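You operate a simulated robot arm through the tools that you are given. There is no shell and no other tool. Be economical: measure what you need, move in short steps, check, and stop when the job is done.

You are at the controls of a simulated robot arm. One attempt, no reset.

## Task
Pump sauce into a cup as the sauce order card says and set it on the white cup tray.
Fine: the card names cup, sauce and strokes; turn the cup out from the spouts before lifting it; the other cups stay empty.

Only the result counts: the job must be done as asked and must still hold three seconds after the hand-in. Knocking over, shifting, dropping, spilling or breaking anything else fails it.

## Robot
A 6-joint arm with a two-finger parallel gripper, fixed in place. Base frame: the origin is at the foot of the arm, x ahead of it, y to its left, z up. Readings come in cm, degrees, newtons and seconds.
With the tool pointing down near the work surface it reaches from about 20 to 46 cm from the base axis. Its first joint turns from -70.0 to 70.0 degrees. Payload 1.9 kg.
The TCP is the grasp point between the finger pads, 2.3 cm short of the fingertips. In the tool frame z runs along the fingers and y along their closing line. The gripper opens to 9.4 cm. The fingers are 3.8 cm wide and 1 cm thick; the gripper's body (5.4 by 9.6 cm) begins 3.9 cm behind the TCP.
Orientation is told as [roll, pitch, yaw] about the base's x, y, z axes, in that order, counted from this pose: with the fingers straight down and closing along the base's y, the tool's x points along the base's -x, its y along +y and its z along -z.

## Interface
- The arm moves only by the tool servo_tool. Its argument "rows" is a list of rows, each an object (a shift or turn left out is 0, a gripper value left out holds the last) with "dr": the turn, a rotation vector about the tool's x, y, z in rad, a list of three; "dp": the shift along the tool's x, y, z in cm, a list of three; "gripper": the finger opening in cm, from 0 to 9.4. In form: [{"dr": [rx, ry, rz], "dp": [tx, ty, tz], "gripper": gripper}, ...]. A call has 1 to 8 rows; each row shifts and turns the commanded pose from where the row before left it, along the tool's axes as they then stand. A row lasts 0.2 s, in which the tool goes at most 5 cm and 8.6 degrees; a call with a longer step from one row to the next is refused whole, and so is a gripper value outside its range. A pose out of reach is approached as far as the arm can. The call stops where the force on the tool passes 60 N (or 10 N more than at its start, if that is more) or the arm is blocked; 0.2 s more then pass. The fingers move at their own pace (about 10.8 cm/s each) and stop on an object; they squeeze with about 24 N. The grip force told is the motor's: it shows also when the fingers shut on nothing. Time passes only in rows, and 0.2 s behind the last, so rows that do not move let the fingers close. The reply holds the time, the measured pose of the TCP, the force on the tool along the base axes, the opening and the grip force, in the units named above and with some noise, with the torque about the TCP (base axes, N m) and any sound that the robot's microphone picked up.
- Cameras (640 x 400 px; columns grow to the right, rows downward): "scene" is fixed at [6.74, 32.19, 43.32]; the picture's right is [-0.72, -0.69, 0.00], its down [-0.31, 0.33, -0.89] and it looks along [0.62, -0.65, -0.45] (base axes); focal length 219 px, centre (320, 200). "wrist" rides on the gripper at [8.6, 1.6, -7.4] in the tool frame; the picture's right is [-0.18, 0.98, 0.00], its down [-0.58, -0.11, -0.81] and it looks along [-0.79, -0.15, 0.59] (tool axes); focal length 243 px, centre (320, 200). There is no depth. A picture from a camera that has moved, and an enlarged one, comes with that camera's place and axes in the base frame and with its lens. The place of the scene camera against the robot may be out by one fixed shift of up to 1.2 cm in any direction.
- get_image(camera): a new picture of that camera. The clock stands still meanwhile.
- close_up(camera, box): a new picture of the part [left, top, right, bottom] of that camera's present view, enlarged. The clock stands still meanwhile.
- hand_in(): hands the job in; it is judged then, once.

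Work in short steps. Places have to be worked out from the pictures, the camera data and where the tool is seen: move nearer, look again, correct. Check each grasp and each placing, and mend what went wrong. You have 120 turns and 64 pictures in all, those below and enlarged ones among them. Open the gripper and draw the arm clear of the work before you hand the job in, unless the task says otherwise; then end with one line.

The tools are called after "Request:" as a command line: name --argument value ..., lists and objects as JSON in quotes. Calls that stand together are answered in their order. servo_tool: Moves the arm, as the interface text tells. Its arguments: {"type":"object","properties":{"rows":{"type":"array","items":{"type":"object","properties":{"dr":{"type":"array","items":{"type":"number"}},"dp":{"type":"array","items":{"type":"number"}},"gripper":{"type":"number"}}}}},"required":["rows"]} The other tools are called the same way: get_image (camera) takes a picture; close_up (camera, box) takes an enlarged picture of a part of a camera's view; hand_in () hands the job in.

At the start:

```text
clock: 0.0
tcp_pos: [31.98, 6.44, 34.09]
ee_rot: [0.0, 0.0, 0.0]
contact_force: [-0.6, -0.2, -0.6]
moment: [0.01, 0.02, 0.01]
grip_width: 9.38
finger_force: 0.1
```

scene: 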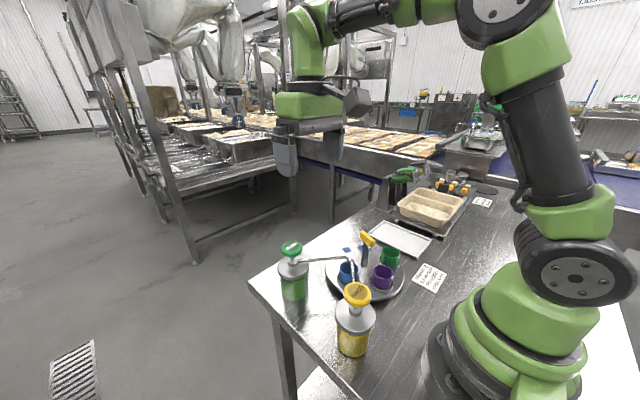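
wrist: 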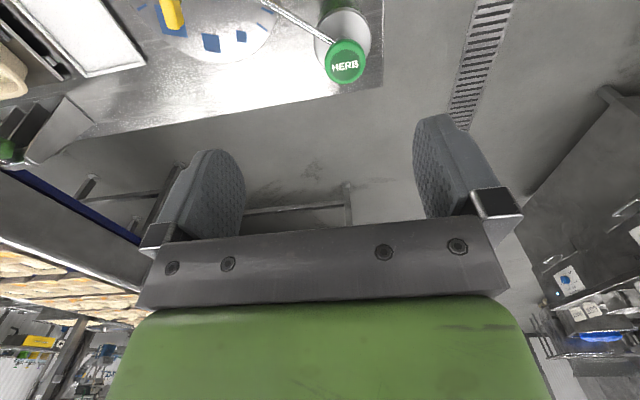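

Two pump bottles, a turntable with cups and a yellow handle, a card and a white tray are visible. I take enlarged views of the card and the work area.

Request:
close_up --camera "scene" --box '[400, 255, 460, 300]'

Request:
close_up --camera "scene" --box '[260, 215, 450, 360]'

```text
8.89 times, centred on (430, 278) of scene
camera zoom: at [6.74, 32.19, 43.32], right [-0.72, -0.69, 0.0], down [-0.31, 0.33, -0.89], along [0.62, -0.65, -0.45], focal length 1943 px, centre (-658, -489)
```

zoom: 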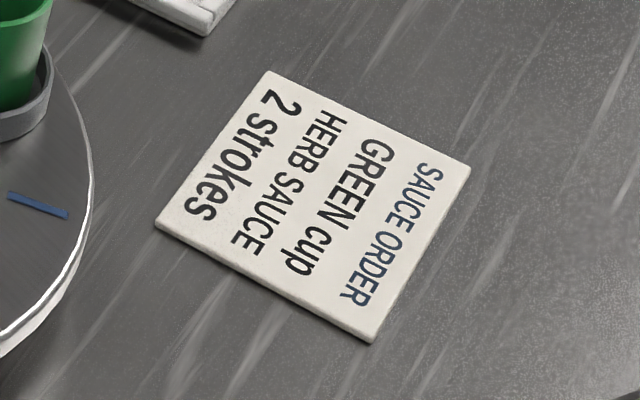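

```text
2.76 times, centred on (355, 288) of scene
camera zoom: at [6.74, 32.19, 43.32], right [-0.72, -0.69, 0.0], down [-0.31, 0.33, -0.89], along [0.62, -0.65, -0.45], focal length 603 px, centre (223, -41)
```

zoom: 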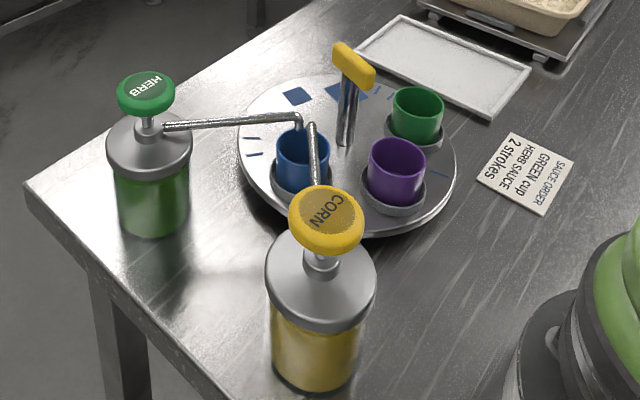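

The card says green cup, herb sauce, 2 strokes. I look closer at the turntable and spouts.

Request:
close_up --camera "scene" --box '[320, 225, 410, 305]'

Request:
servo_tool --rows '[{"dp": [3, 1, 0], "dr": [0, -0.14, 0]}, {"dp": [3, -4, 0], "dr": [0, -0.14, 0]}, {"dp": [3, -4, 0], "dr": [0, -0.14, 0]}, {"dp": [0, -4, 0], "dr": [0, -0.14, 0]}]'

Request:
get_image --camera "wrist"

```text
5.00 times, centred on (365, 265) of scene
camera zoom: at [6.74, 32.19, 43.32], right [-0.72, -0.69, 0.0], down [-0.31, 0.33, -0.89], along [0.62, -0.65, -0.45], focal length 1093 px, centre (95, -125)
```

zoom: 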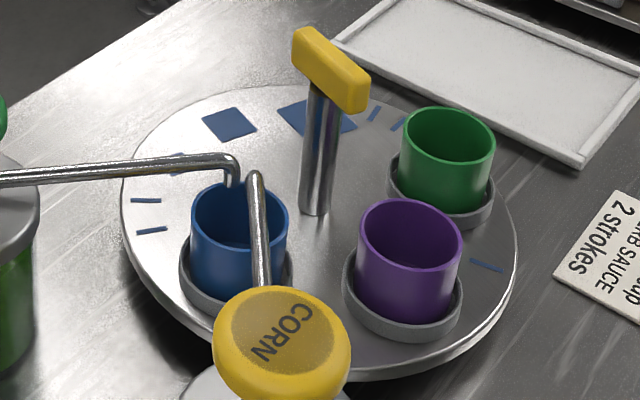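

```text
clock: 1.0
tcp_pos: [22.88, -4.42, 32.7]
ee_rot: [0.0, -32.2, -0.1]
contact_force: [0.1, 0.3, -0.5]
moment: [-0.02, 0.05, 0.03]
grip_width: 9.4
finger_force: 0.0
```

```text
58 pictures are left
camera wrist: at [11.68, -2.84, 34.25], right [0.16, 0.98, 0.1], down [0.06, -0.11, 0.99], along [0.99, -0.15, -0.08], focal length 243 px, centre (320, 200)
```

wrist: 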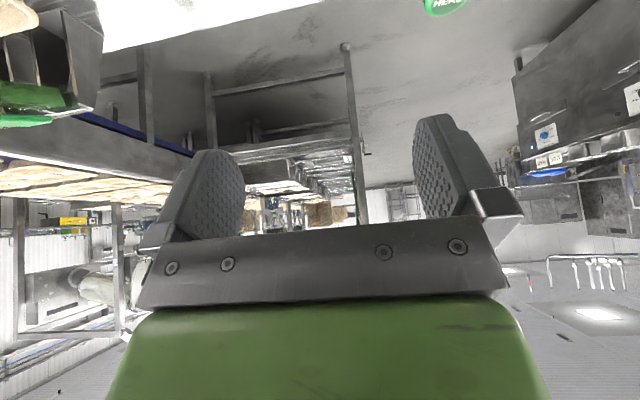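

I turned the wrong way; I pitch the tool the other way so the wrist camera looks down on the table.

Request:
servo_tool --rows '[{"dr": [0, 0.145, 0]}, {"dr": [0, 0.145, 0]}, {"dr": [0, 0.145, 0]}, {"dr": [0, 0.145, 0]}, {"dr": [0, 0.145, 0]}, {"dr": [0, 0.145, 0]}, {"dr": [0, 0.145, 0]}]'

Request:
get_image --camera "wrist"

```text
clock: 2.6
tcp_pos: [22.93, -4.45, 32.74]
ee_rot: [0.0, 26.2, 0.0]
contact_force: [-0.1, 0.1, 0.5]
moment: [0.02, 0.02, -0.01]
grip_width: 9.41
finger_force: 0.0
```

```text
57 pictures are left
camera wrist: at [18.68, -2.92, 43.28], right [0.16, 0.98, -0.08], down [0.88, -0.11, 0.47], along [0.45, -0.15, -0.88], focal length 243 px, centre (320, 200)
```

wrist: 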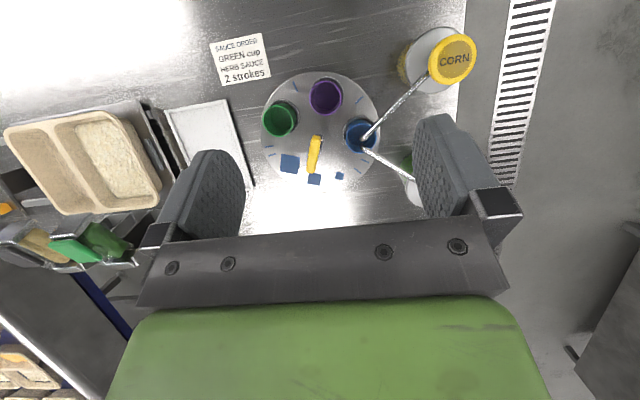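

Excellent view. I enlarge the turntable.

Request:
close_up --camera "wrist" --box '[240, 60, 400, 200]'

```text
2.86 times, centred on (320, 130) of wrist
camera zoom: at [18.68, -2.92, 43.28], right [0.16, 0.98, -0.08], down [0.88, -0.11, 0.47], along [0.45, -0.15, -0.88], focal length 693 px, centre (320, 400)
```

zoom: 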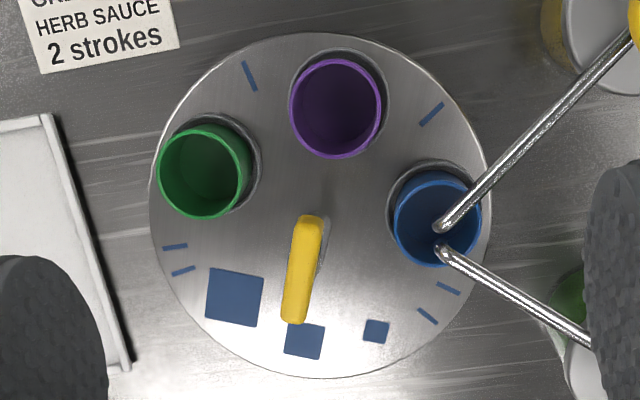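

Handle post sits at the turntable centre, about (28,-8), bar top z≈11, bar about -21° from x. I level the tool and hover above it, with yaw to match.

Request:
servo_tool --rows '[{"dr": [0, -0.1143, 0]}, {"dr": [0, -0.1143, 0]}, {"dr": [0, -0.1143, 0]}, {"dr": [0, -0.1143, 0]}, {"dp": [-1.7, -1.2, 4.5]}, {"dp": [-1.7, -1.2, 4.5]}, {"dp": [-1.8, -1.3, 4.2]}, {"gripper": 6}]'

Request:
servo_tool --rows '[{"dr": [0, 0, 0.122]}, {"dr": [0, 0, 0.122]}, {"dr": [0, 0, 0.122]}]'

Request:
get_image --camera "wrist"

Request:
close_up --camera "scene" --box '[270, 180, 430, 300]'

```text
clock: 4.4
tcp_pos: [28.5, -7.99, 19.47]
ee_rot: [0.0, -0.1, 0.0]
contact_force: [0.5, -0.1, 0.2]
moment: [0.02, 0.01, 0.02]
grip_width: 6.0
finger_force: 0.0
```

```text
clock: 5.2
tcp_pos: [28.39, -8.12, 19.77]
ee_rot: [0.2, -0.2, -21.0]
contact_force: [0.1, 0.3, 0.5]
moment: [-0.01, -0.04, 0.01]
grip_width: 5.97
finger_force: 0.0
```

```text
55 pictures are left
camera wrist: at [20.95, -3.5, 27.06], right [0.53, 0.85, 0.0], down [0.5, -0.31, 0.81], along [0.69, -0.42, -0.59], focal length 243 px, centre (320, 200)
```

wrist: 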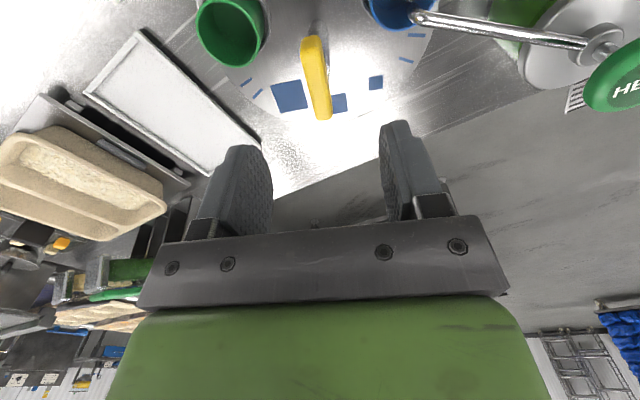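

```text
3.33 times, centred on (350, 240) of scene
camera zoom: at [6.74, 32.19, 43.32], right [-0.72, -0.69, 0.0], down [-0.31, 0.33, -0.89], along [0.62, -0.65, -0.45], focal length 728 px, centre (220, 67)
```

zoom: 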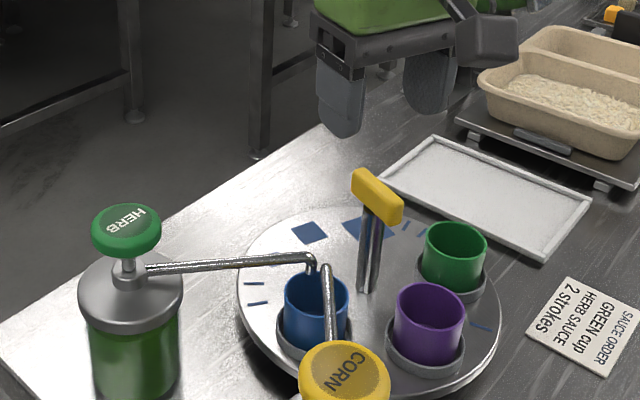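

Bar measured at (28.0,-8.0), top z≈11.5, direction ≈-24°. I descend around it and look before closing.

Request:
servo_tool --rows '[{"dr": [0, 0, 0.05], "dp": [0.4, 0, 3]}, {"dp": [0, 0, 3]}, {"dp": [0, 0, 2.7]}, {}]'

Request:
close_up --camera "scene" --box '[300, 215, 430, 305]'

Request:
get_image --camera "wrist"

```text
clock: 6.2
tcp_pos: [28.03, -8.07, 10.9]
ee_rot: [0.2, -0.1, -23.8]
contact_force: [-0.5, 0.0, 0.5]
moment: [0.0, 0.0, 0.01]
grip_width: 6.0
finger_force: 0.0
```

```text
4.44 times, centred on (365, 260) of scene
camera zoom: at [6.74, 32.19, 43.32], right [-0.72, -0.69, 0.0], down [-0.31, 0.33, -0.89], along [0.62, -0.65, -0.45], focal length 971 px, centre (120, -67)
```

zoom: 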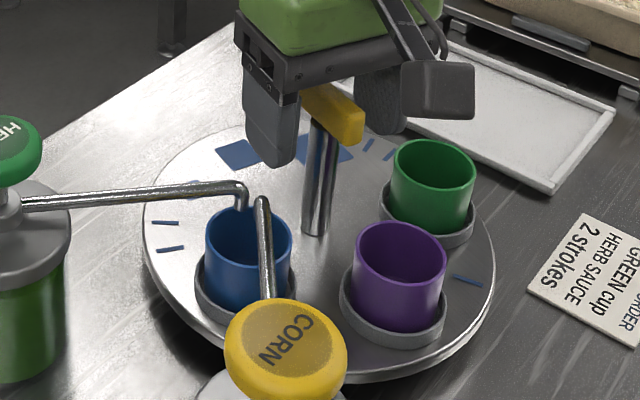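

```text
52 pictures are left
camera wrist: at [20.88, -3.07, 18.33], right [0.57, 0.82, 0.0], down [0.49, -0.34, 0.81], along [0.67, -0.46, -0.59], focal length 243 px, centre (320, 200)
```

wrist: 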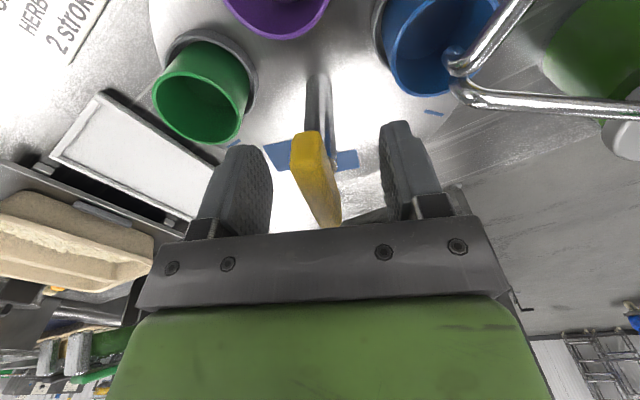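

The bar is between the fingers. I close on it.

Request:
servo_tool --rows '[{"gripper": 3}, {"gripper": 0}, {}, {}]'

Request:
close_up --camera "wrist" --box '[200, 0, 500, 240]'

```text
clock: 7.2
tcp_pos: [28.06, -8.0, 10.91]
ee_rot: [0.1, -0.1, -23.9]
contact_force: [1.2, -1.7, -7.0]
moment: [-0.43, -0.09, -0.05]
grip_width: 1.75
finger_force: 45.1
```

```text
1.67 times, centred on (350, 120) of wrist
camera zoom: at [20.87, -3.08, 18.35], right [0.57, 0.82, 0.0], down [0.49, -0.34, 0.81], along [0.67, -0.46, -0.59], focal length 404 px, centre (270, 333)
```

zoom: 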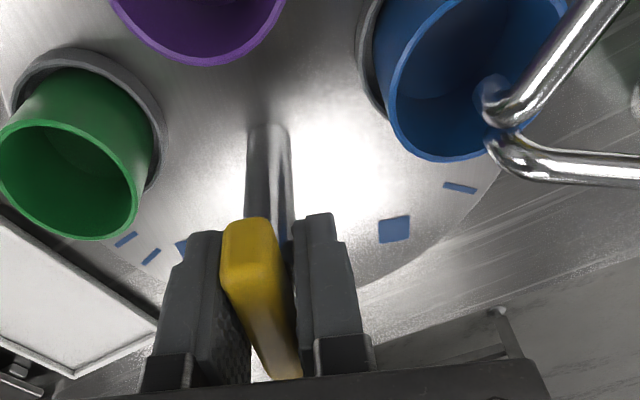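

Bar held (1.75 cm). I turn it a little clockwise to test whether it follows freely.

Request:
servo_tool --rows '[{"dr": [0, 0, 0.08]}, {"dr": [0, 0, 0.1]}, {"dr": [0, 0, 0.1]}]'

Request:
close_up --camera "wrist" --box '[200, 0, 500, 240]'

Request:
close_up --camera "scene" --box '[300, 215, 430, 305]'

```text
clock: 8.0
tcp_pos: [28.05, -8.03, 10.91]
ee_rot: [0.2, 0.0, -39.9]
contact_force: [-0.3, -0.5, 1.7]
moment: [-0.75, -0.61, 0.03]
grip_width: 1.76
finger_force: 45.4
```

```text
1.67 times, centred on (350, 120) of wrist
camera zoom: at [22.51, -1.28, 18.34], right [0.77, 0.64, 0.0], down [0.37, -0.46, 0.81], along [0.51, -0.62, -0.59], focal length 404 px, centre (270, 333)
```

zoom: 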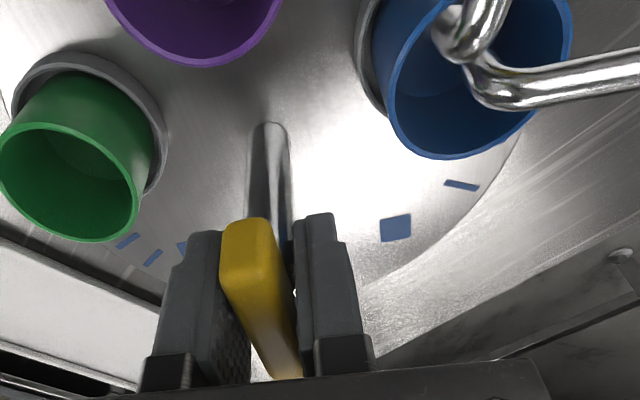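

```text
4.44 times, centred on (365, 260) of scene
camera zoom: at [6.74, 32.19, 43.32], right [-0.72, -0.69, 0.0], down [-0.31, 0.33, -0.89], along [0.62, -0.65, -0.45], focal length 971 px, centre (120, -67)
```

zoom: 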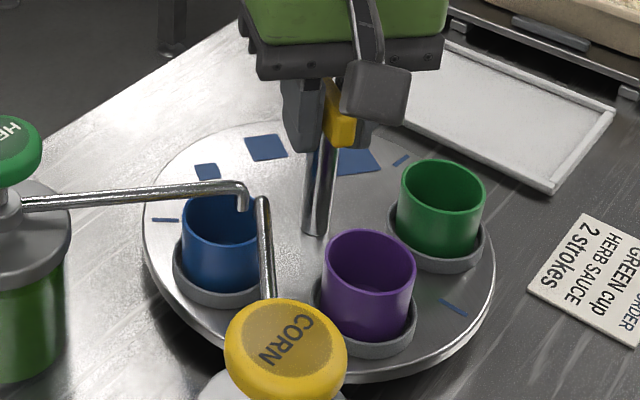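

The turntable follows without resistance. I continue clockwise to about -96° yaw.

Request:
servo_tool --rows '[{"dr": [0, 0, 0.12]}, {"dr": [0, 0, 0.14]}, {"dr": [0, 0, 0.14]}, {"dr": [0, 0, 0.14]}, {"dr": [0, 0, 0.14]}, {"dr": [0, 0, 0.14]}, {"dr": [0, 0, 0.14]}]'

Request:
close_up --camera "scene" --box '[300, 215, 430, 305]'

```text
clock: 9.6
tcp_pos: [27.99, -8.05, 10.9]
ee_rot: [0.1, 0.1, -95.2]
contact_force: [-12.4, -13.0, 22.3]
moment: [-0.57, 0.29, 0.0]
grip_width: 1.78
finger_force: 45.1
```

```text
4.44 times, centred on (365, 260) of scene
camera zoom: at [6.73, 32.19, 43.32], right [-0.72, -0.69, 0.0], down [-0.31, 0.33, -0.89], along [0.62, -0.65, -0.45], focal length 971 px, centre (120, -67)
```

zoom: 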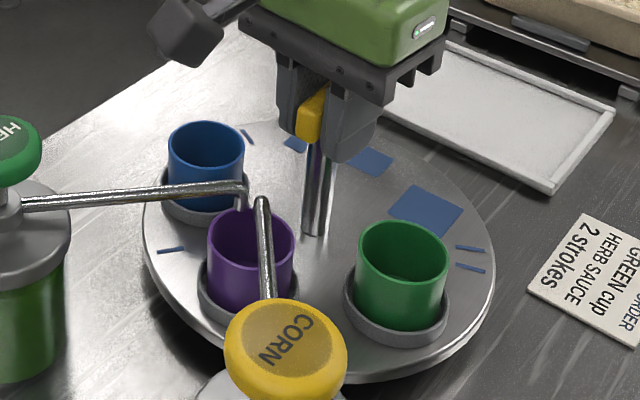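

Purple is now exactly where blue was, so the spacing is 71-72°. I continue the same turn by another 71°, watching for blocking.

Request:
servo_tool --rows '[{"dr": [0, 0, 0.12]}, {"dr": [0, 0, 0.14]}, {"dr": [0, 0, 0.14]}, {"dr": [0, 0, 0.14]}]'

```text
clock: 10.6
tcp_pos: [28.03, -7.96, 10.93]
ee_rot: [0.0, 0.1, -126.0]
contact_force: [-23.3, -16.7, 18.3]
moment: [-0.29, 0.16, 0.04]
grip_width: 1.74
finger_force: 44.8
```

Side force is building (about 29 N), so my centre is slightly off. I shift the tool 2 mm with the push and look at the reading.

Request:
servo_tool --rows '[{"dp": [-0.19, -0.06, 0]}, {}]'

```text
clock: 11.2
tcp_pos: [28.03, -8.02, 10.87]
ee_rot: [0.0, 0.3, -125.8]
contact_force: [14.2, 27.9, -13.4]
moment: [0.65, 0.13, 0.09]
grip_width: 1.76
finger_force: 45.3
```

Slightly too far; I take back half, then finish the turn.

Request:
servo_tool --rows '[{"dp": [0.1, 0.0, 0]}, {}]'

Request:
servo_tool --rows '[{"dr": [0, 0, 0.1]}, {"dr": [0, 0, 0.14]}, {"dr": [0, 0, 0.14]}, {"dr": [0, 0, 0.14]}]'

Request:
close_up --camera "scene" --box '[300, 215, 430, 305]'

```text
clock: 11.8
tcp_pos: [28.01, -7.99, 10.97]
ee_rot: [0.1, 0.1, -125.8]
contact_force: [15.4, 24.5, -14.7]
moment: [0.53, -0.03, -0.02]
grip_width: 1.77
finger_force: 45.1
```

```text
clock: 12.8
tcp_pos: [27.97, -8.02, 10.92]
ee_rot: [-0.1, 0.1, -155.8]
contact_force: [11.1, 38.2, -1.8]
moment: [0.92, -0.98, 0.04]
grip_width: 1.78
finger_force: 44.9
```

```text
4.44 times, centred on (365, 260) of scene
camera zoom: at [6.74, 32.19, 43.32], right [-0.72, -0.69, 0.0], down [-0.31, 0.33, -0.89], along [0.62, -0.65, -0.45], focal length 971 px, centre (120, -67)
```

zoom: 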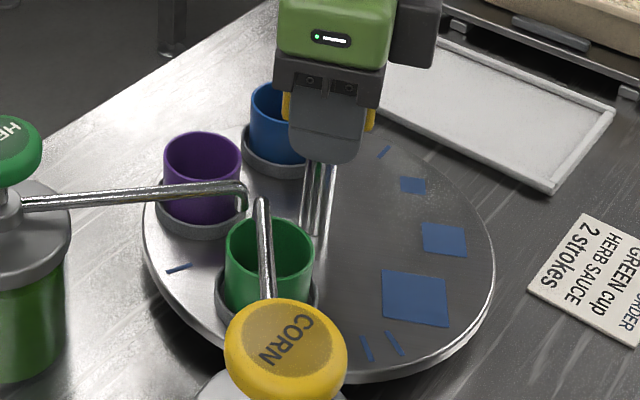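

About 11° remain. I relieve the side force by 1 mm and finish.

Request:
servo_tool --rows '[{"dp": [0.04, -0.09, 0]}, {"dr": [0, 0, 0.07]}, {"dr": [0, 0, 0.07]}, {"dr": [0, 0, 0.06]}]'

Request:
close_up --camera "scene" --box '[300, 215, 430, 305]'

Request:
get_image --camera "wrist"

```text
clock: 13.8
tcp_pos: [27.87, -7.94, 10.75]
ee_rot: [0.1, 0.1, -166.9]
contact_force: [12.9, 6.2, -10.5]
moment: [0.71, 0.44, 1.09]
grip_width: 1.78
finger_force: 45.4
```

```text
4.44 times, centred on (365, 260) of scene
camera zoom: at [6.74, 32.18, 43.32], right [-0.72, -0.69, 0.0], down [-0.31, 0.33, -0.89], along [0.62, -0.65, -0.45], focal length 971 px, centre (120, -67)
```

zoom: 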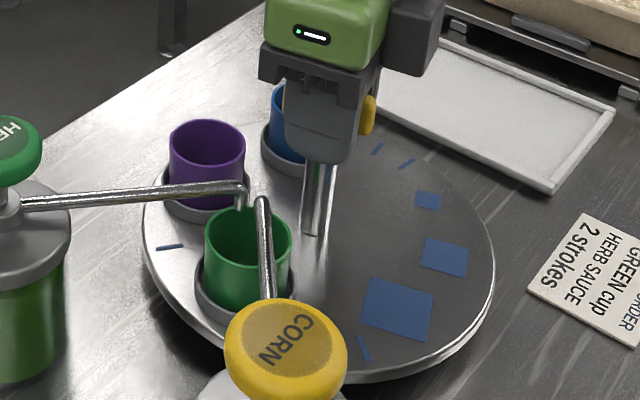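

```text
45 pictures are left
camera wrist: at [36.73, -7.67, 18.39], right [0.04, -1.0, 0.0], down [-0.59, -0.03, 0.8], along [-0.8, -0.04, -0.59], focal length 243 px, centre (320, 200)
```

wrist: 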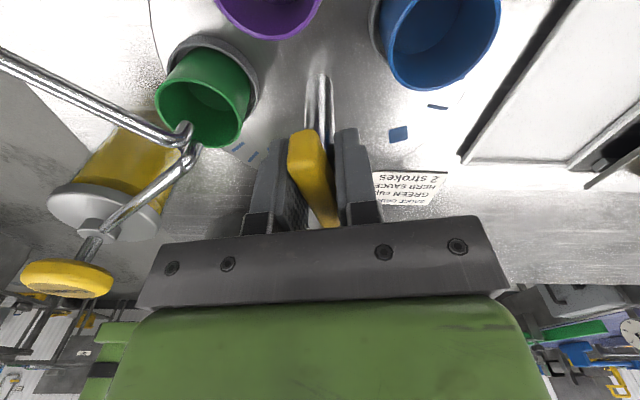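

Green sits exactly at the spout station. I release the bar and rise straight up, then check that nothing turned.

Request:
servo_tool --rows '[{"gripper": 4.5}, {}, {"dp": [0, 0, -3]}, {"dp": [0, 0, -4]}, {"dp": [0, 0, -4]}]'

Request:
close_up --camera "scene" --box '[260, 215, 410, 315]'

Request:
get_image --camera "wrist"

```text
clock: 15.0
tcp_pos: [27.95, -8.08, 22.05]
ee_rot: [0.1, 0.0, -167.1]
contact_force: [0.1, 0.2, 0.6]
moment: [-0.04, -0.04, 0.0]
grip_width: 4.49
finger_force: 0.1
```

```text
4.00 times, centred on (335, 265) of scene
camera zoom: at [6.74, 32.19, 43.32], right [-0.72, -0.69, 0.0], down [-0.31, 0.33, -0.89], along [0.62, -0.65, -0.45], focal length 874 px, centre (260, -60)
```

zoom: 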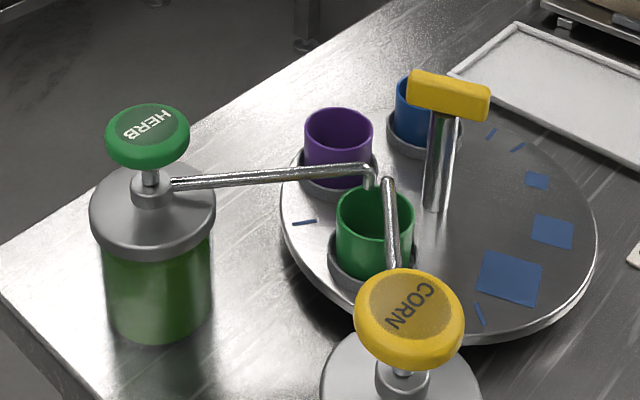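

```text
43 pictures are left
camera wrist: at [36.77, -7.7, 29.45], right [0.04, -1.0, 0.0], down [-0.59, -0.02, 0.81], along [-0.8, -0.03, -0.59], focal length 243 px, centre (320, 200)
```

wrist: 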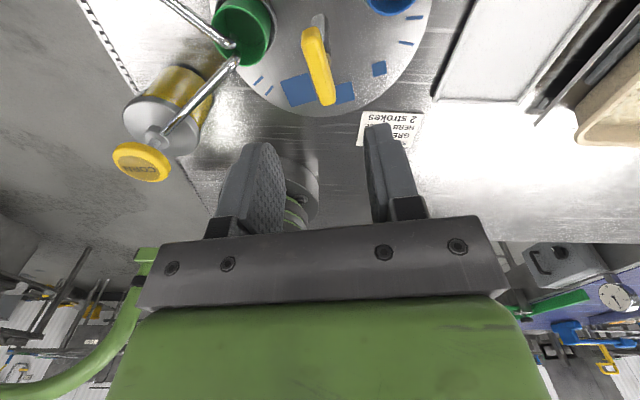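

Stable. I turn the yaw back to 0 and move above the herb pump.

Request:
servo_tool --rows '[{"dr": [0, 0, -0.146]}, {"dr": [0, 0, -0.146]}, {"dr": [0, 0, -0.146]}, {"dr": [0, 0, -0.146]}, {"dr": [0, 0, -0.146]}, {"dr": [0, 0, -0.146]}, {"dr": [0, 0, -0.146]}, {"dr": [0, 0, -0.146]}]'

Request:
servo_tool --rows '[{"dr": [0, 0, -0.146]}, {"dr": [0, 0, -0.146]}, {"dr": [0, 0, -0.146]}, {"dr": [0, 0, -0.146]}, {"dr": [0, 0, -0.146]}, {"dr": [0, 0, -0.146]}, {"dr": [0, 0, -0.146]}, {"dr": [0, 0, -0.146]}]'

Request:
servo_tool --rows '[{"dr": [0, 0, -0.146]}, {"dr": [0, 0, -0.146]}, {"dr": [0, 0, -0.146]}, {"dr": [0, 0, -0.142]}, {"dp": [-2, 4, 0], "gripper": 0}, {"dp": [-2, 4, 0]}, {"dp": [-2, 4, 0]}, {"dp": [-2, 4, 0]}]'

Request:
get_image --camera "wrist"

Request:
close_up --camera "scene" --box '[230, 180, 380, 305]'

```text
clock: 16.8
tcp_pos: [27.89, -7.94, 21.91]
ee_rot: [0.0, 0.1, -100.0]
contact_force: [0.1, 0.3, 0.5]
moment: [0.0, 0.03, -0.02]
grip_width: 4.48
finger_force: 0.0
```

```text
clock: 18.6
tcp_pos: [27.86, -8.03, 21.8]
ee_rot: [0.1, 0.0, -33.0]
contact_force: [-0.2, 0.1, 0.3]
moment: [-0.02, 0.01, -0.02]
grip_width: 4.49
finger_force: 0.0
```

```text
clock: 20.4
tcp_pos: [35.93, 7.96, 21.86]
ee_rot: [-0.1, 0.0, -0.1]
contact_force: [0.1, -0.9, -0.3]
moment: [0.01, -0.01, 0.01]
grip_width: 0.0
finger_force: 24.0
```

```text
42 pictures are left
camera wrist: at [27.31, 9.53, 29.37], right [0.18, 0.98, 0.0], down [0.58, -0.11, 0.81], along [0.79, -0.15, -0.59], focal length 243 px, centre (320, 200)
```

wrist: 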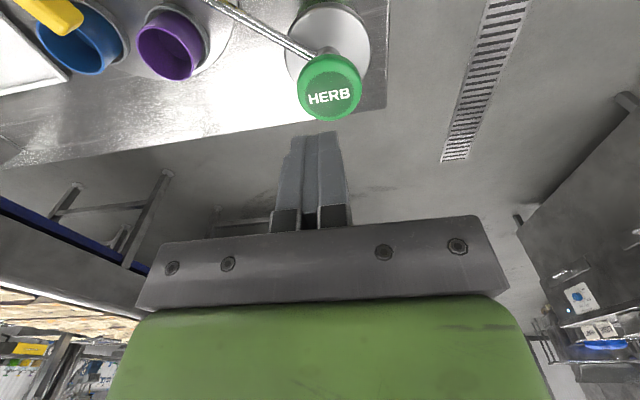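

```text
3.20 times, centred on (305, 242) of scene
camera zoom: at [6.74, 32.19, 43.32], right [-0.72, -0.69, 0.0], down [-0.31, 0.33, -0.89], along [0.62, -0.65, -0.45], focal length 699 px, centre (368, 64)
```

zoom: 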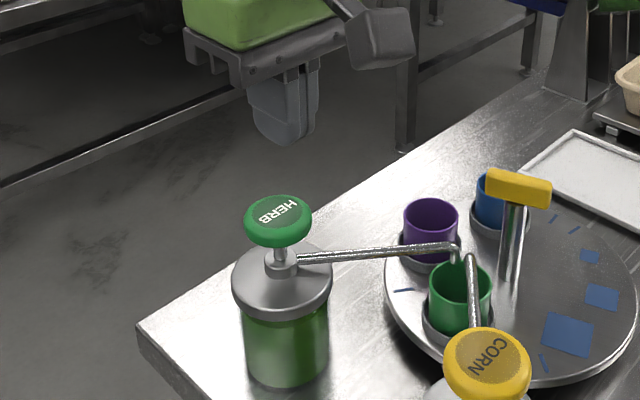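

Herb head is at about (35.8,8.65), top z≈13.8. I line up closed fingertips over it and come to just above.

Request:
servo_tool --rows '[{"dp": [0.1, 0.7, 2]}, {"dp": [0, 0, 2.2]}, {}]'

Request:
get_image --camera "wrist"

Request:
close_up --camera "scene" --box '[250, 205, 370, 305]'

```text
clock: 21.2
tcp_pos: [35.75, 8.71, 17.74]
ee_rot: [0.1, 0.0, 0.0]
contact_force: [0.8, 0.3, 0.1]
moment: [0.02, 0.0, -0.03]
grip_width: 0.02
finger_force: 23.7
```

```text
40 pictures are left
camera wrist: at [27.16, 10.24, 25.1], right [0.18, 0.98, 0.0], down [0.58, -0.11, 0.81], along [0.79, -0.15, -0.59], focal length 243 px, centre (320, 200)
```

wrist: 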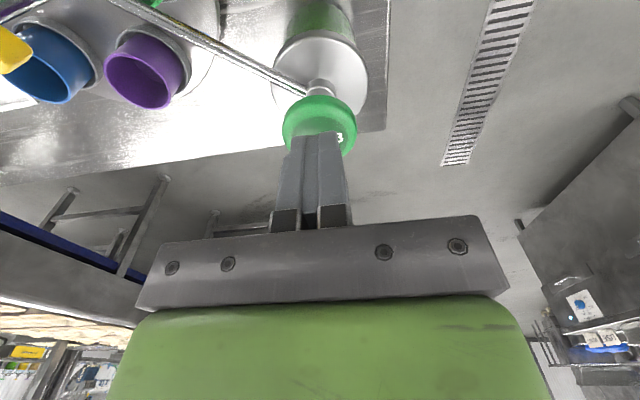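

```text
4.00 times, centred on (310, 255) of scene
camera zoom: at [6.74, 32.19, 43.32], right [-0.72, -0.69, 0.0], down [-0.31, 0.33, -0.89], along [0.62, -0.65, -0.45], focal length 874 px, centre (360, -20)
```

zoom: 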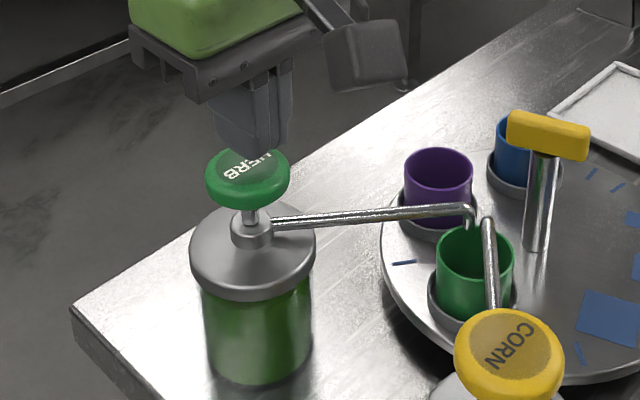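

Aligned within a few mm. I press down in small steps, watching force and sound.

Request:
servo_tool --rows '[{"dp": [0.1, 0.15, 0.6]}, {"dp": [0, 0, 0.6]}, {"dp": [0, 0, 0.6]}, {"dp": [0, 0, 0.4]}]'

```text
clock: 22.2
tcp_pos: [35.59, 8.94, 15.59]
ee_rot: [0.1, -0.2, 0.1]
contact_force: [-1.2, 1.5, 3.2]
moment: [0.05, 0.1, 0.02]
grip_width: 0.0
finger_force: 24.2
```

Contact has begun at tip z≈13.3. I press further.

Request:
servo_tool --rows '[{"dp": [0, 0, 0.4]}, {"dp": [0, 0, 0.4]}, {"dp": [0, 0, 0.4]}, {}]'

Request:
close_up --camera "scene" --box '[250, 205, 370, 305]'

```text
clock: 23.2
tcp_pos: [35.81, 8.92, 14.41]
ee_rot: [0.1, -0.2, 0.0]
contact_force: [-13.6, -5.0, 35.3]
moment: [-0.16, 0.27, -0.05]
grip_width: 0.02
finger_force: 23.5
```

```text
4.00 times, centred on (310, 255) of scene
camera zoom: at [6.73, 32.18, 43.32], right [-0.72, -0.69, 0.0], down [-0.31, 0.33, -0.89], along [0.62, -0.65, -0.45], focal length 874 px, centre (360, -20)
```

zoom: 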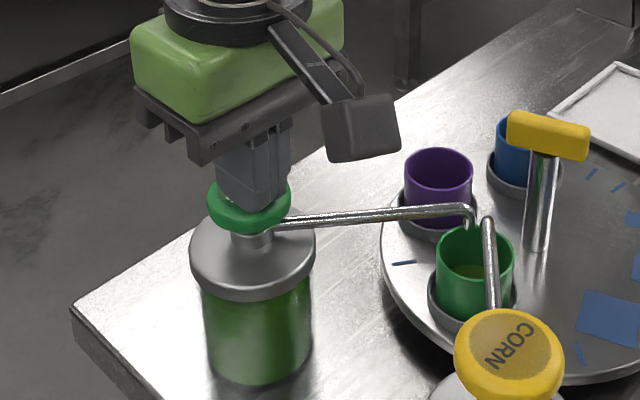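

Sauce shows in the cup; the head is near its collar. I push a little more to ensure a full stroke.

Request:
servo_tool --rows '[{"dp": [0, 0, 0.2]}, {}]'

Request:
close_up --camera "scene" --box '[250, 205, 370, 305]'

```text
clock: 23.6
tcp_pos: [35.76, 8.95, 14.34]
ee_rot: [0.2, -0.3, -0.1]
contact_force: [-13.5, -3.8, 33.3]
moment: [-0.14, 0.37, 0.0]
grip_width: 0.0
finger_force: 24.5
stopped in row 2: the force on the tool passed its limit at 62 N (the readings are from after the stop); the commanded pose is now the measured one
```

```text
4.00 times, centred on (310, 255) of scene
camera zoom: at [6.73, 32.19, 43.32], right [-0.72, -0.69, 0.0], down [-0.31, 0.33, -0.89], along [0.62, -0.65, -0.45], focal length 874 px, centre (360, -20)
```

zoom: 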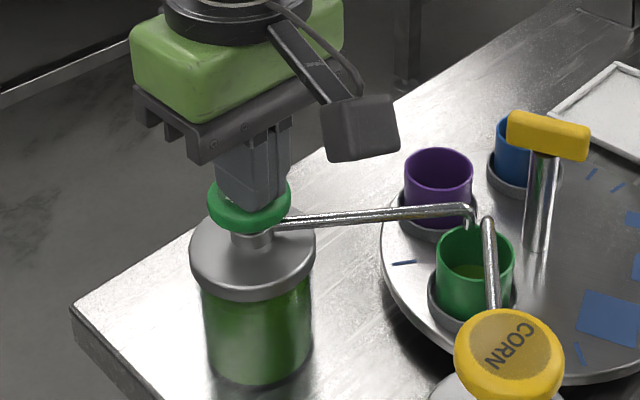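

Bottomed out: one full stroke. I rise slowly to let the pump return fully.

Request:
servo_tool --rows '[{"dp": [0, 0, -0.6]}, {"dp": [0, 0, -0.6]}, {"dp": [0, 0, -0.6]}, {"dp": [0, 0, -0.8]}, {}, {}, {}]'

Request:
close_up --camera "scene" --box '[250, 205, 370, 305]'

```text
clock: 25.2
tcp_pos: [35.73, 8.84, 16.9]
ee_rot: [0.0, -0.2, 0.0]
contact_force: [-0.5, -0.6, -0.5]
moment: [0.0, 0.02, -0.01]
grip_width: 0.02
finger_force: 24.7
```

```text
4.00 times, centred on (310, 255) of scene
camera zoom: at [6.74, 32.19, 43.32], right [-0.72, -0.69, 0.0], down [-0.31, 0.33, -0.89], along [0.62, -0.65, -0.45], focal length 874 px, centre (360, -20)
```

zoom: 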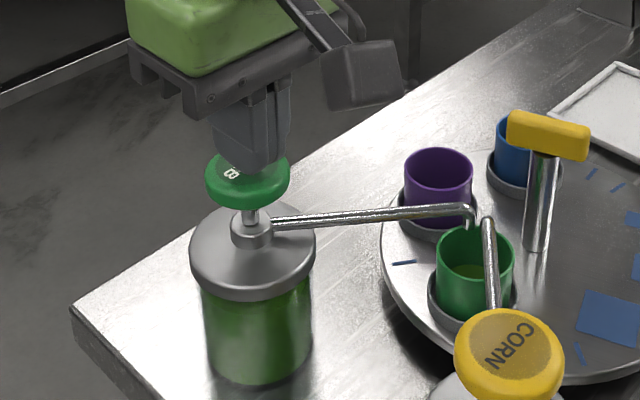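

The head is fully back up. I do the second stroke to the same depth.

Request:
servo_tool --rows '[{"dp": [0, 0, 0.6]}, {"dp": [0, 0, 0.6]}, {"dp": [0, 0, 0.4]}, {"dp": [0, 0, 0.4]}, {"dp": [0, 0, 0.4]}, {"dp": [0, 0, 0.2]}, {}]'

Request:
close_up --camera "scene" --box '[250, 205, 370, 305]'

```text
clock: 26.9
tcp_pos: [35.84, 8.97, 14.4]
ee_rot: [0.2, -0.6, 0.0]
contact_force: [0.2, 1.3, 38.0]
moment: [0.01, 0.19, 0.2]
grip_width: 0.03
finger_force: 23.8
```

```text
4.00 times, centred on (310, 255) of scene
camera zoom: at [6.73, 32.19, 43.32], right [-0.72, -0.69, 0.0], down [-0.31, 0.33, -0.89], along [0.62, -0.65, -0.45], focal length 874 px, centre (360, -20)
```

zoom: 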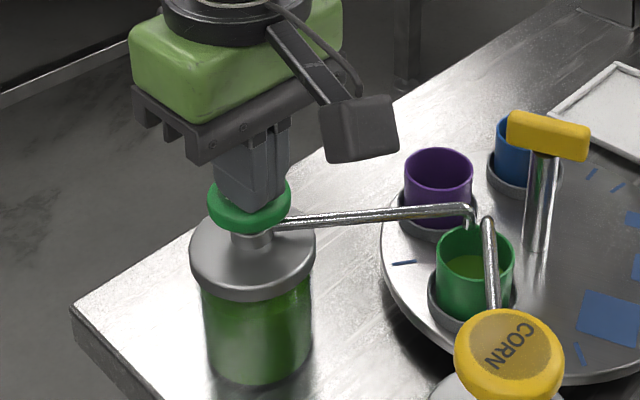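

The sauce level rose and the head is at the same depth. A final 1 mm push for certainty, then I rise well clear.

Request:
servo_tool --rows '[{"dp": [0, 0, 0.1]}, {}]'

Request:
servo_tool --rows '[{"dp": [0, 0, -0.6]}, {"dp": [0, 0, -0.6]}, {"dp": [0, 0, -0.6]}, {"dp": [0, 0, -1.5]}, {"dp": [0, 0, -3]}, {"dp": [0, 0, -2]}]'

Request:
close_up --camera "scene" --box '[310, 225, 430, 305]'

```text
clock: 27.4
tcp_pos: [35.86, 8.91, 14.34]
ee_rot: [0.3, -0.4, -0.1]
contact_force: [0.9, 9.8, 44.7]
moment: [0.21, 0.18, 0.03]
grip_width: 0.0
finger_force: 23.9
```

```text
clock: 28.9
tcp_pos: [35.6, 8.84, 22.44]
ee_rot: [0.0, -0.1, 0.0]
contact_force: [-0.3, 0.4, -1.0]
moment: [-0.02, 0.01, 0.01]
grip_width: 0.01
finger_force: 23.4
```

```text
5.00 times, centred on (370, 265) of scene
camera zoom: at [6.74, 32.19, 43.32], right [-0.72, -0.69, 0.0], down [-0.31, 0.33, -0.89], along [0.62, -0.65, -0.45], focal length 1093 px, centre (70, -125)
```

zoom: 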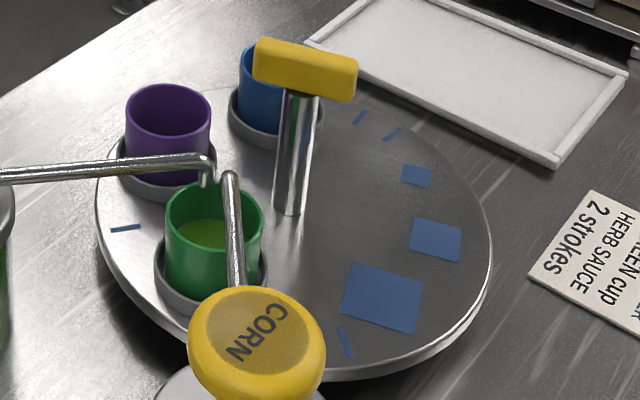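

Two full strokes, visible in the green cup. Next I go back above the handle with yaw -167° to turn the green cup out to its original station.

Request:
servo_tool --rows '[{"dp": [1.9, -4.2, 0], "gripper": 5}, {"dp": [1.9, -4.2, 0]}, {"dp": [1.9, -4.2, 0]}, {"dp": [1.9, -4.2, 0]}, {"dr": [0, 0, 0.146]}, {"dr": [0, 0, 0.146]}, {"dr": [0, 0, 0.146]}, {"dr": [0, 0, 0.146]}]'

Request:
servo_tool --rows '[{"dr": [0, 0, 0.146]}, {"dr": [0, 0, 0.146]}, {"dr": [0, 0, 0.146]}, {"dr": [0, 0, 0.146]}, {"dr": [0, 0, 0.146]}, {"dr": [0, 0, 0.146]}, {"dr": [0, 0, 0.146]}, {"dr": [0, 0, 0.146]}]'

Request:
servo_tool --rows '[{"dr": [0, 0, 0.146]}, {"dr": [0, 0, 0.146]}, {"dr": [0, 0, 0.146]}, {"dr": [0, 0, 0.146]}, {"dr": [0, 0, 0.146]}, {"dr": [0, 0, 0.146]}, {"dr": [0, 0, 0.146]}, {"dr": [0, 0, 0.146]}]'

Request:
get_image --camera "wrist"

```text
clock: 30.6
tcp_pos: [28.17, -7.94, 22.42]
ee_rot: [0.3, -0.1, -33.8]
contact_force: [0.9, 0.5, 0.6]
moment: [0.04, 0.01, 0.03]
grip_width: 5.01
finger_force: 0.0
```

```text
clock: 32.5
tcp_pos: [28.11, -7.94, 22.24]
ee_rot: [0.2, 0.2, -100.6]
contact_force: [-0.2, -0.3, 0.2]
moment: [0.01, 0.0, 0.01]
grip_width: 4.99
finger_force: 0.0
```

```text
clock: 34.2
tcp_pos: [28.12, -7.88, 22.35]
ee_rot: [0.0, 0.2, -167.7]
contact_force: [0.2, -0.4, -0.2]
moment: [0.0, 0.02, -0.02]
grip_width: 4.98
finger_force: 0.2
```

```text
33 pictures are left
camera wrist: at [36.95, -7.66, 29.87], right [0.03, -1.0, 0.0], down [-0.59, -0.02, 0.8], along [-0.8, -0.02, -0.59], focal length 243 px, centre (320, 200)
```

wrist: 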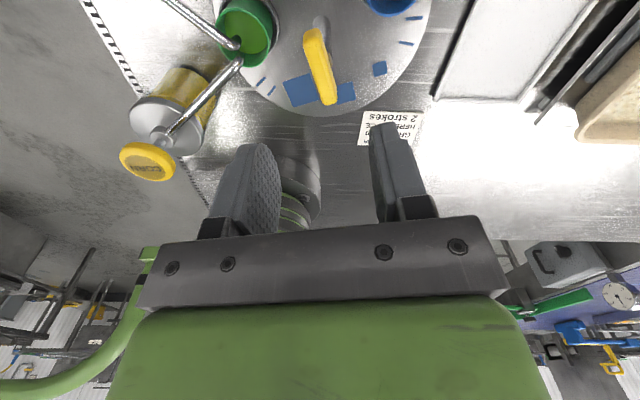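

View matches the one after release. I descend and grip the bar again.

Request:
servo_tool --rows '[{"dp": [-0.12, 0.06, 4]}, {"dp": [0, 0, 4]}, {"dp": [0, 0, 3.45]}, {"gripper": 3}, {"gripper": 0}, {}, {}]'

```text
clock: 36.0
tcp_pos: [27.97, -8.11, 11.12]
ee_rot: [0.1, 0.3, -167.1]
contact_force: [0.0, -4.1, -0.2]
moment: [0.51, 0.28, 0.59]
grip_width: 1.77
finger_force: 44.8
stopped in row 7: the force on the tool passed its limit at 62 N (the readings are from after the stop); the commanded pose is now the measured one
```

Gripped and relaxed. I turn counter-clockwise in stages.

Request:
servo_tool --rows '[{"dr": [0, 0, -0.08]}, {"dr": [0, 0, -0.12]}, {"dr": [0, 0, -0.14]}, {"dr": [0, 0, -0.14]}, {"dr": [0, 0, -0.14]}]'

```text
clock: 37.2
tcp_pos: [27.97, -7.97, 11.1]
ee_rot: [0.3, 0.3, -131.5]
contact_force: [10.4, -2.4, -25.7]
moment: [0.75, -0.4, -0.04]
grip_width: 1.79
finger_force: 45.2
```

Request:
servo_tool --rows '[{"dr": [0, 0, -0.14]}, {"dr": [0, 0, -0.14]}, {"dr": [0, 0, -0.14]}, {"dr": [0, 0, -0.14]}, {"dr": [0, 0, -0.14]}]'

Request:
close_up --camera "scene" --box '[300, 215, 430, 305]'

```text
clock: 38.4
tcp_pos: [27.93, -7.96, 11.04]
ee_rot: [0.4, 0.0, -91.4]
contact_force: [12.4, 2.2, -7.0]
moment: [1.16, -0.02, -0.03]
grip_width: 1.77
finger_force: 44.6
```

```text
4.44 times, centred on (365, 260) of scene
camera zoom: at [6.74, 32.19, 43.32], right [-0.72, -0.69, 0.0], down [-0.31, 0.33, -0.89], along [0.62, -0.65, -0.45], focal length 971 px, centre (120, -67)
```

zoom: 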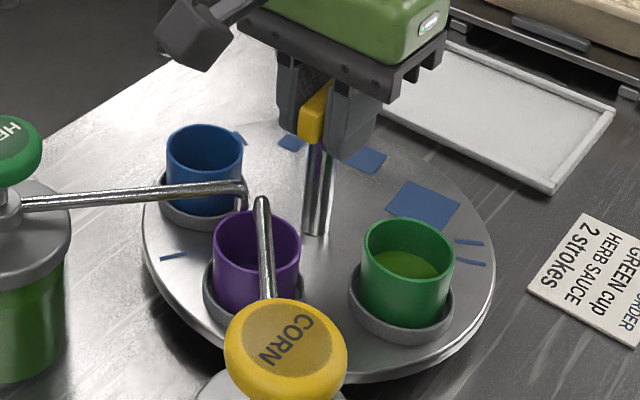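

Going well; sauce is in green and the others are empty. I continue another ~67° back to yaw -24.

Request:
servo_tool --rows '[{"dr": [0, 0, -0.12]}, {"dr": [0, 0, -0.14]}, {"dr": [0, 0, -0.14]}, {"dr": [0, 0, -0.14]}]'

Request:
servo_tool --rows '[{"dr": [0, 0, -0.14]}, {"dr": [0, 0, -0.14]}, {"dr": [0, 0, -0.14]}, {"dr": [0, 0, -0.14]}, {"dr": [0, 0, -0.08]}]'

Request:
close_up --camera "scene" --box '[300, 215, 430, 305]'

```text
clock: 39.4
tcp_pos: [28.08, -7.99, 11.1]
ee_rot: [0.4, -0.3, -60.5]
contact_force: [8.4, 2.7, 18.8]
moment: [0.75, 0.53, -0.05]
grip_width: 1.76
finger_force: 45.2
```

```text
clock: 40.6
tcp_pos: [27.95, -8.13, 11.14]
ee_rot: [0.2, -0.4, -23.9]
contact_force: [23.7, 22.1, -3.7]
moment: [0.66, 0.21, -0.39]
grip_width: 1.77
finger_force: 44.6
```

```text
4.44 times, centred on (365, 260) of scene
camera zoom: at [6.74, 32.19, 43.32], right [-0.72, -0.69, 0.0], down [-0.31, 0.33, -0.89], along [0.62, -0.65, -0.45], focal length 971 px, centre (120, -67)
```

zoom: 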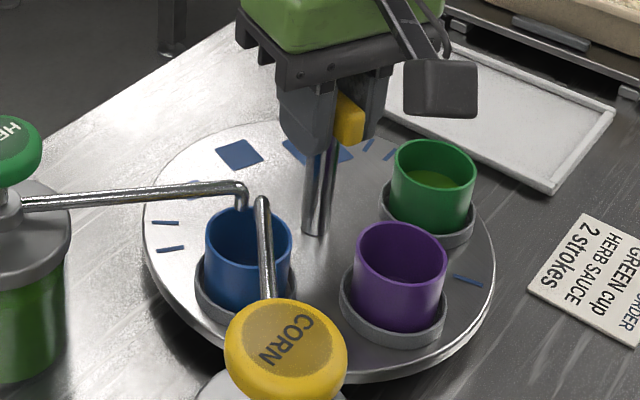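

Back at the original layout. I release and rise, then look down at the green cup.

Request:
servo_tool --rows '[{"gripper": 5}, {}, {"dp": [0, 0, -3]}, {"dp": [0, 0, -4]}, {"dp": [0, 0, -4]}]'

Request:
get_image --camera "wrist"

Request:
close_up --camera "scene" --box '[320, 205, 450, 295]'

```text
clock: 41.8
tcp_pos: [28.09, -8.04, 22.25]
ee_rot: [0.2, -0.3, -24.1]
contact_force: [-1.2, 0.0, 0.2]
moment: [0.0, -0.02, -0.01]
grip_width: 5.0
finger_force: 0.2
```

```text
30 pictures are left
camera wrist: at [20.82, -3.09, 29.62], right [0.57, 0.82, 0.0], down [0.48, -0.34, 0.81], along [0.67, -0.46, -0.59], focal length 243 px, centre (320, 200)
```

wrist: 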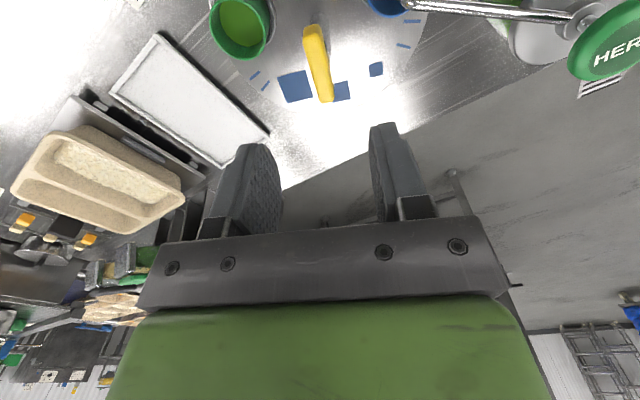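

```text
4.44 times, centred on (385, 250) of scene
camera zoom: at [6.74, 32.19, 43.32], right [-0.72, -0.69, 0.0], down [-0.31, 0.33, -0.89], along [0.62, -0.65, -0.45], focal length 971 px, centre (31, -22)
```

zoom: 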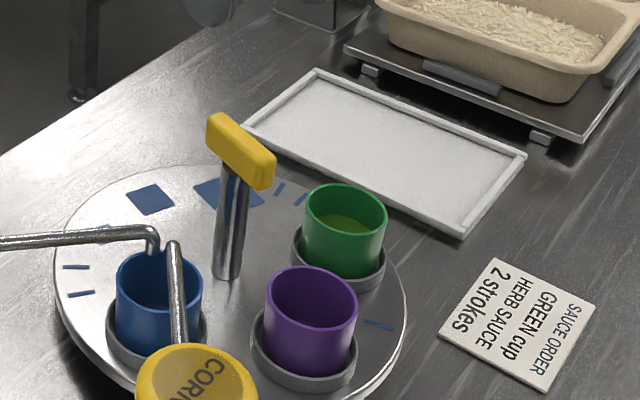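

Green cup rim centre is about (23.8,-12.95), rim z≈6.2. I turn to yaw ≈75° so the fingers clear the purple cup, and come over it at z≈13.

Request:
servo_tool --rows '[{"dr": [0, 0, -0.1437]}, {"dr": [0, 0, -0.1437]}, {"dr": [0, 0, -0.1437]}, {"dr": [0, 0, -0.1437]}, {"dr": [0, 0, -0.1437]}, {"dr": [0, 0, -0.1437]}, {"dr": [0, 0, -0.1437]}, {"dr": [0, 0, -0.1437]}]'

Request:
servo_tool --rows '[{"dr": [0, 0, -0.1437]}, {"dr": [0, 0, -0.1437]}, {"dr": [0, 0, -0.1437]}, {"dr": [0, 0, -0.1437]}, {"dp": [2.9, 1.4, 0], "gripper": 7}, {"dp": [2.97, 1.44, 0]}, {"dp": [0, 0, 4]}, {"dp": [0, 0, 4]}]'

Request:
get_image --camera "wrist"

Request:
close_up --camera "scene" --box '[320, 195, 450, 295]'

```text
clock: 43.6
tcp_pos: [27.86, -8.05, 22.11]
ee_rot: [-0.3, -0.4, 42.0]
contact_force: [0.4, 0.5, -0.3]
moment: [0.02, 0.01, 0.02]
grip_width: 5.0
finger_force: 0.0
```

```text
clock: 45.4
tcp_pos: [23.67, -12.96, 14.07]
ee_rot: [-0.4, -0.1, 74.8]
contact_force: [-0.3, 0.1, -0.3]
moment: [-0.03, -0.01, 0.0]
grip_width: 7.02
finger_force: 0.0
```

```text
28 pictures are left
camera wrist: at [19.83, -20.75, 21.45], right [-0.9, 0.44, -0.01], down [0.25, 0.53, 0.81], along [0.36, 0.73, -0.59], focal length 243 px, centre (320, 200)
```

wrist: 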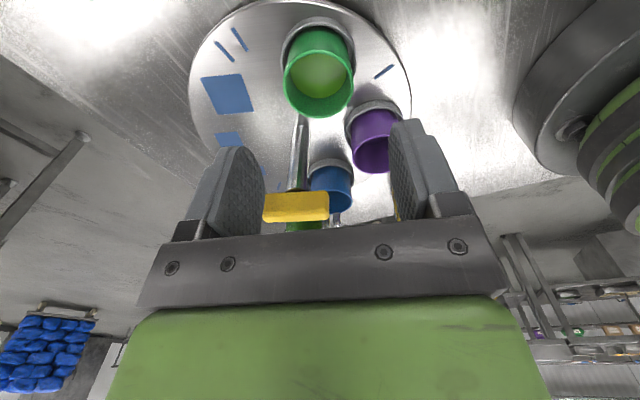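

```text
4.00 times, centred on (385, 245) of scene
camera zoom: at [6.74, 32.19, 43.32], right [-0.72, -0.69, 0.0], down [-0.31, 0.33, -0.89], along [0.62, -0.65, -0.45], focal length 874 px, centre (60, 20)
```

zoom: 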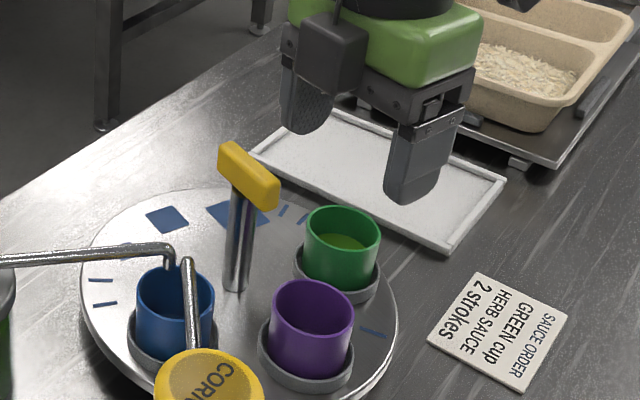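

Two wrist views agree: rim centre (23.8,-13.05), z≈5.5, with the holder ring up to ≈3. I descend to TCP z≈5.7, then check before closing.

Request:
servo_tool --rows '[{"dp": [0.05, -0.13, 3]}, {"dp": [0, 0, 3]}, {"dp": [0, 0, 2.35]}, {}]'

Request:
get_image --camera "wrist"

Request:
close_up --camera "scene" --box '[340, 215, 450, 295]'

```text
clock: 46.4
tcp_pos: [23.72, -13.21, 5.64]
ee_rot: [-0.5, -0.1, 74.7]
contact_force: [-0.1, 0.2, -0.4]
moment: [0.04, 0.03, -0.02]
grip_width: 7.0
finger_force: 0.0
```

```text
26 pictures are left
camera wrist: at [19.92, -21.12, 13.0], right [-0.9, 0.44, -0.01], down [0.25, 0.53, 0.81], along [0.36, 0.73, -0.59], focal length 243 px, centre (320, 200)
```

wrist: 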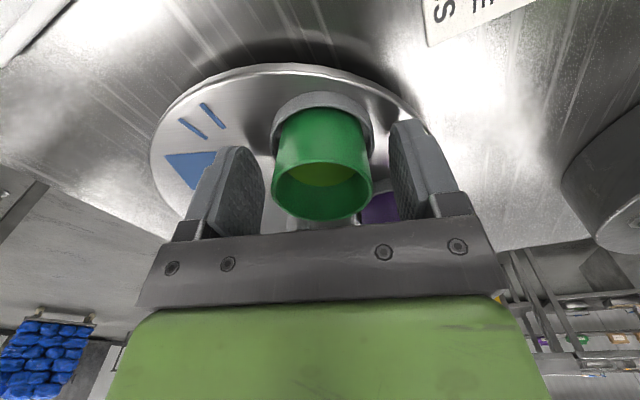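

```text
5.00 times, centred on (395, 255) of scene
camera zoom: at [6.74, 32.19, 43.32], right [-0.72, -0.69, 0.0], down [-0.31, 0.33, -0.89], along [0.62, -0.65, -0.45], focal length 1093 px, centre (-55, -75)
```

zoom: 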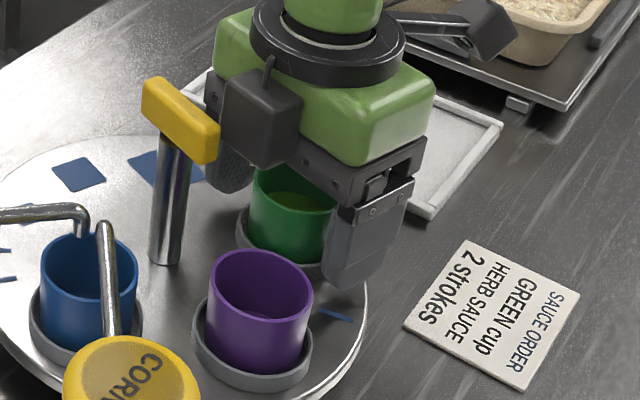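

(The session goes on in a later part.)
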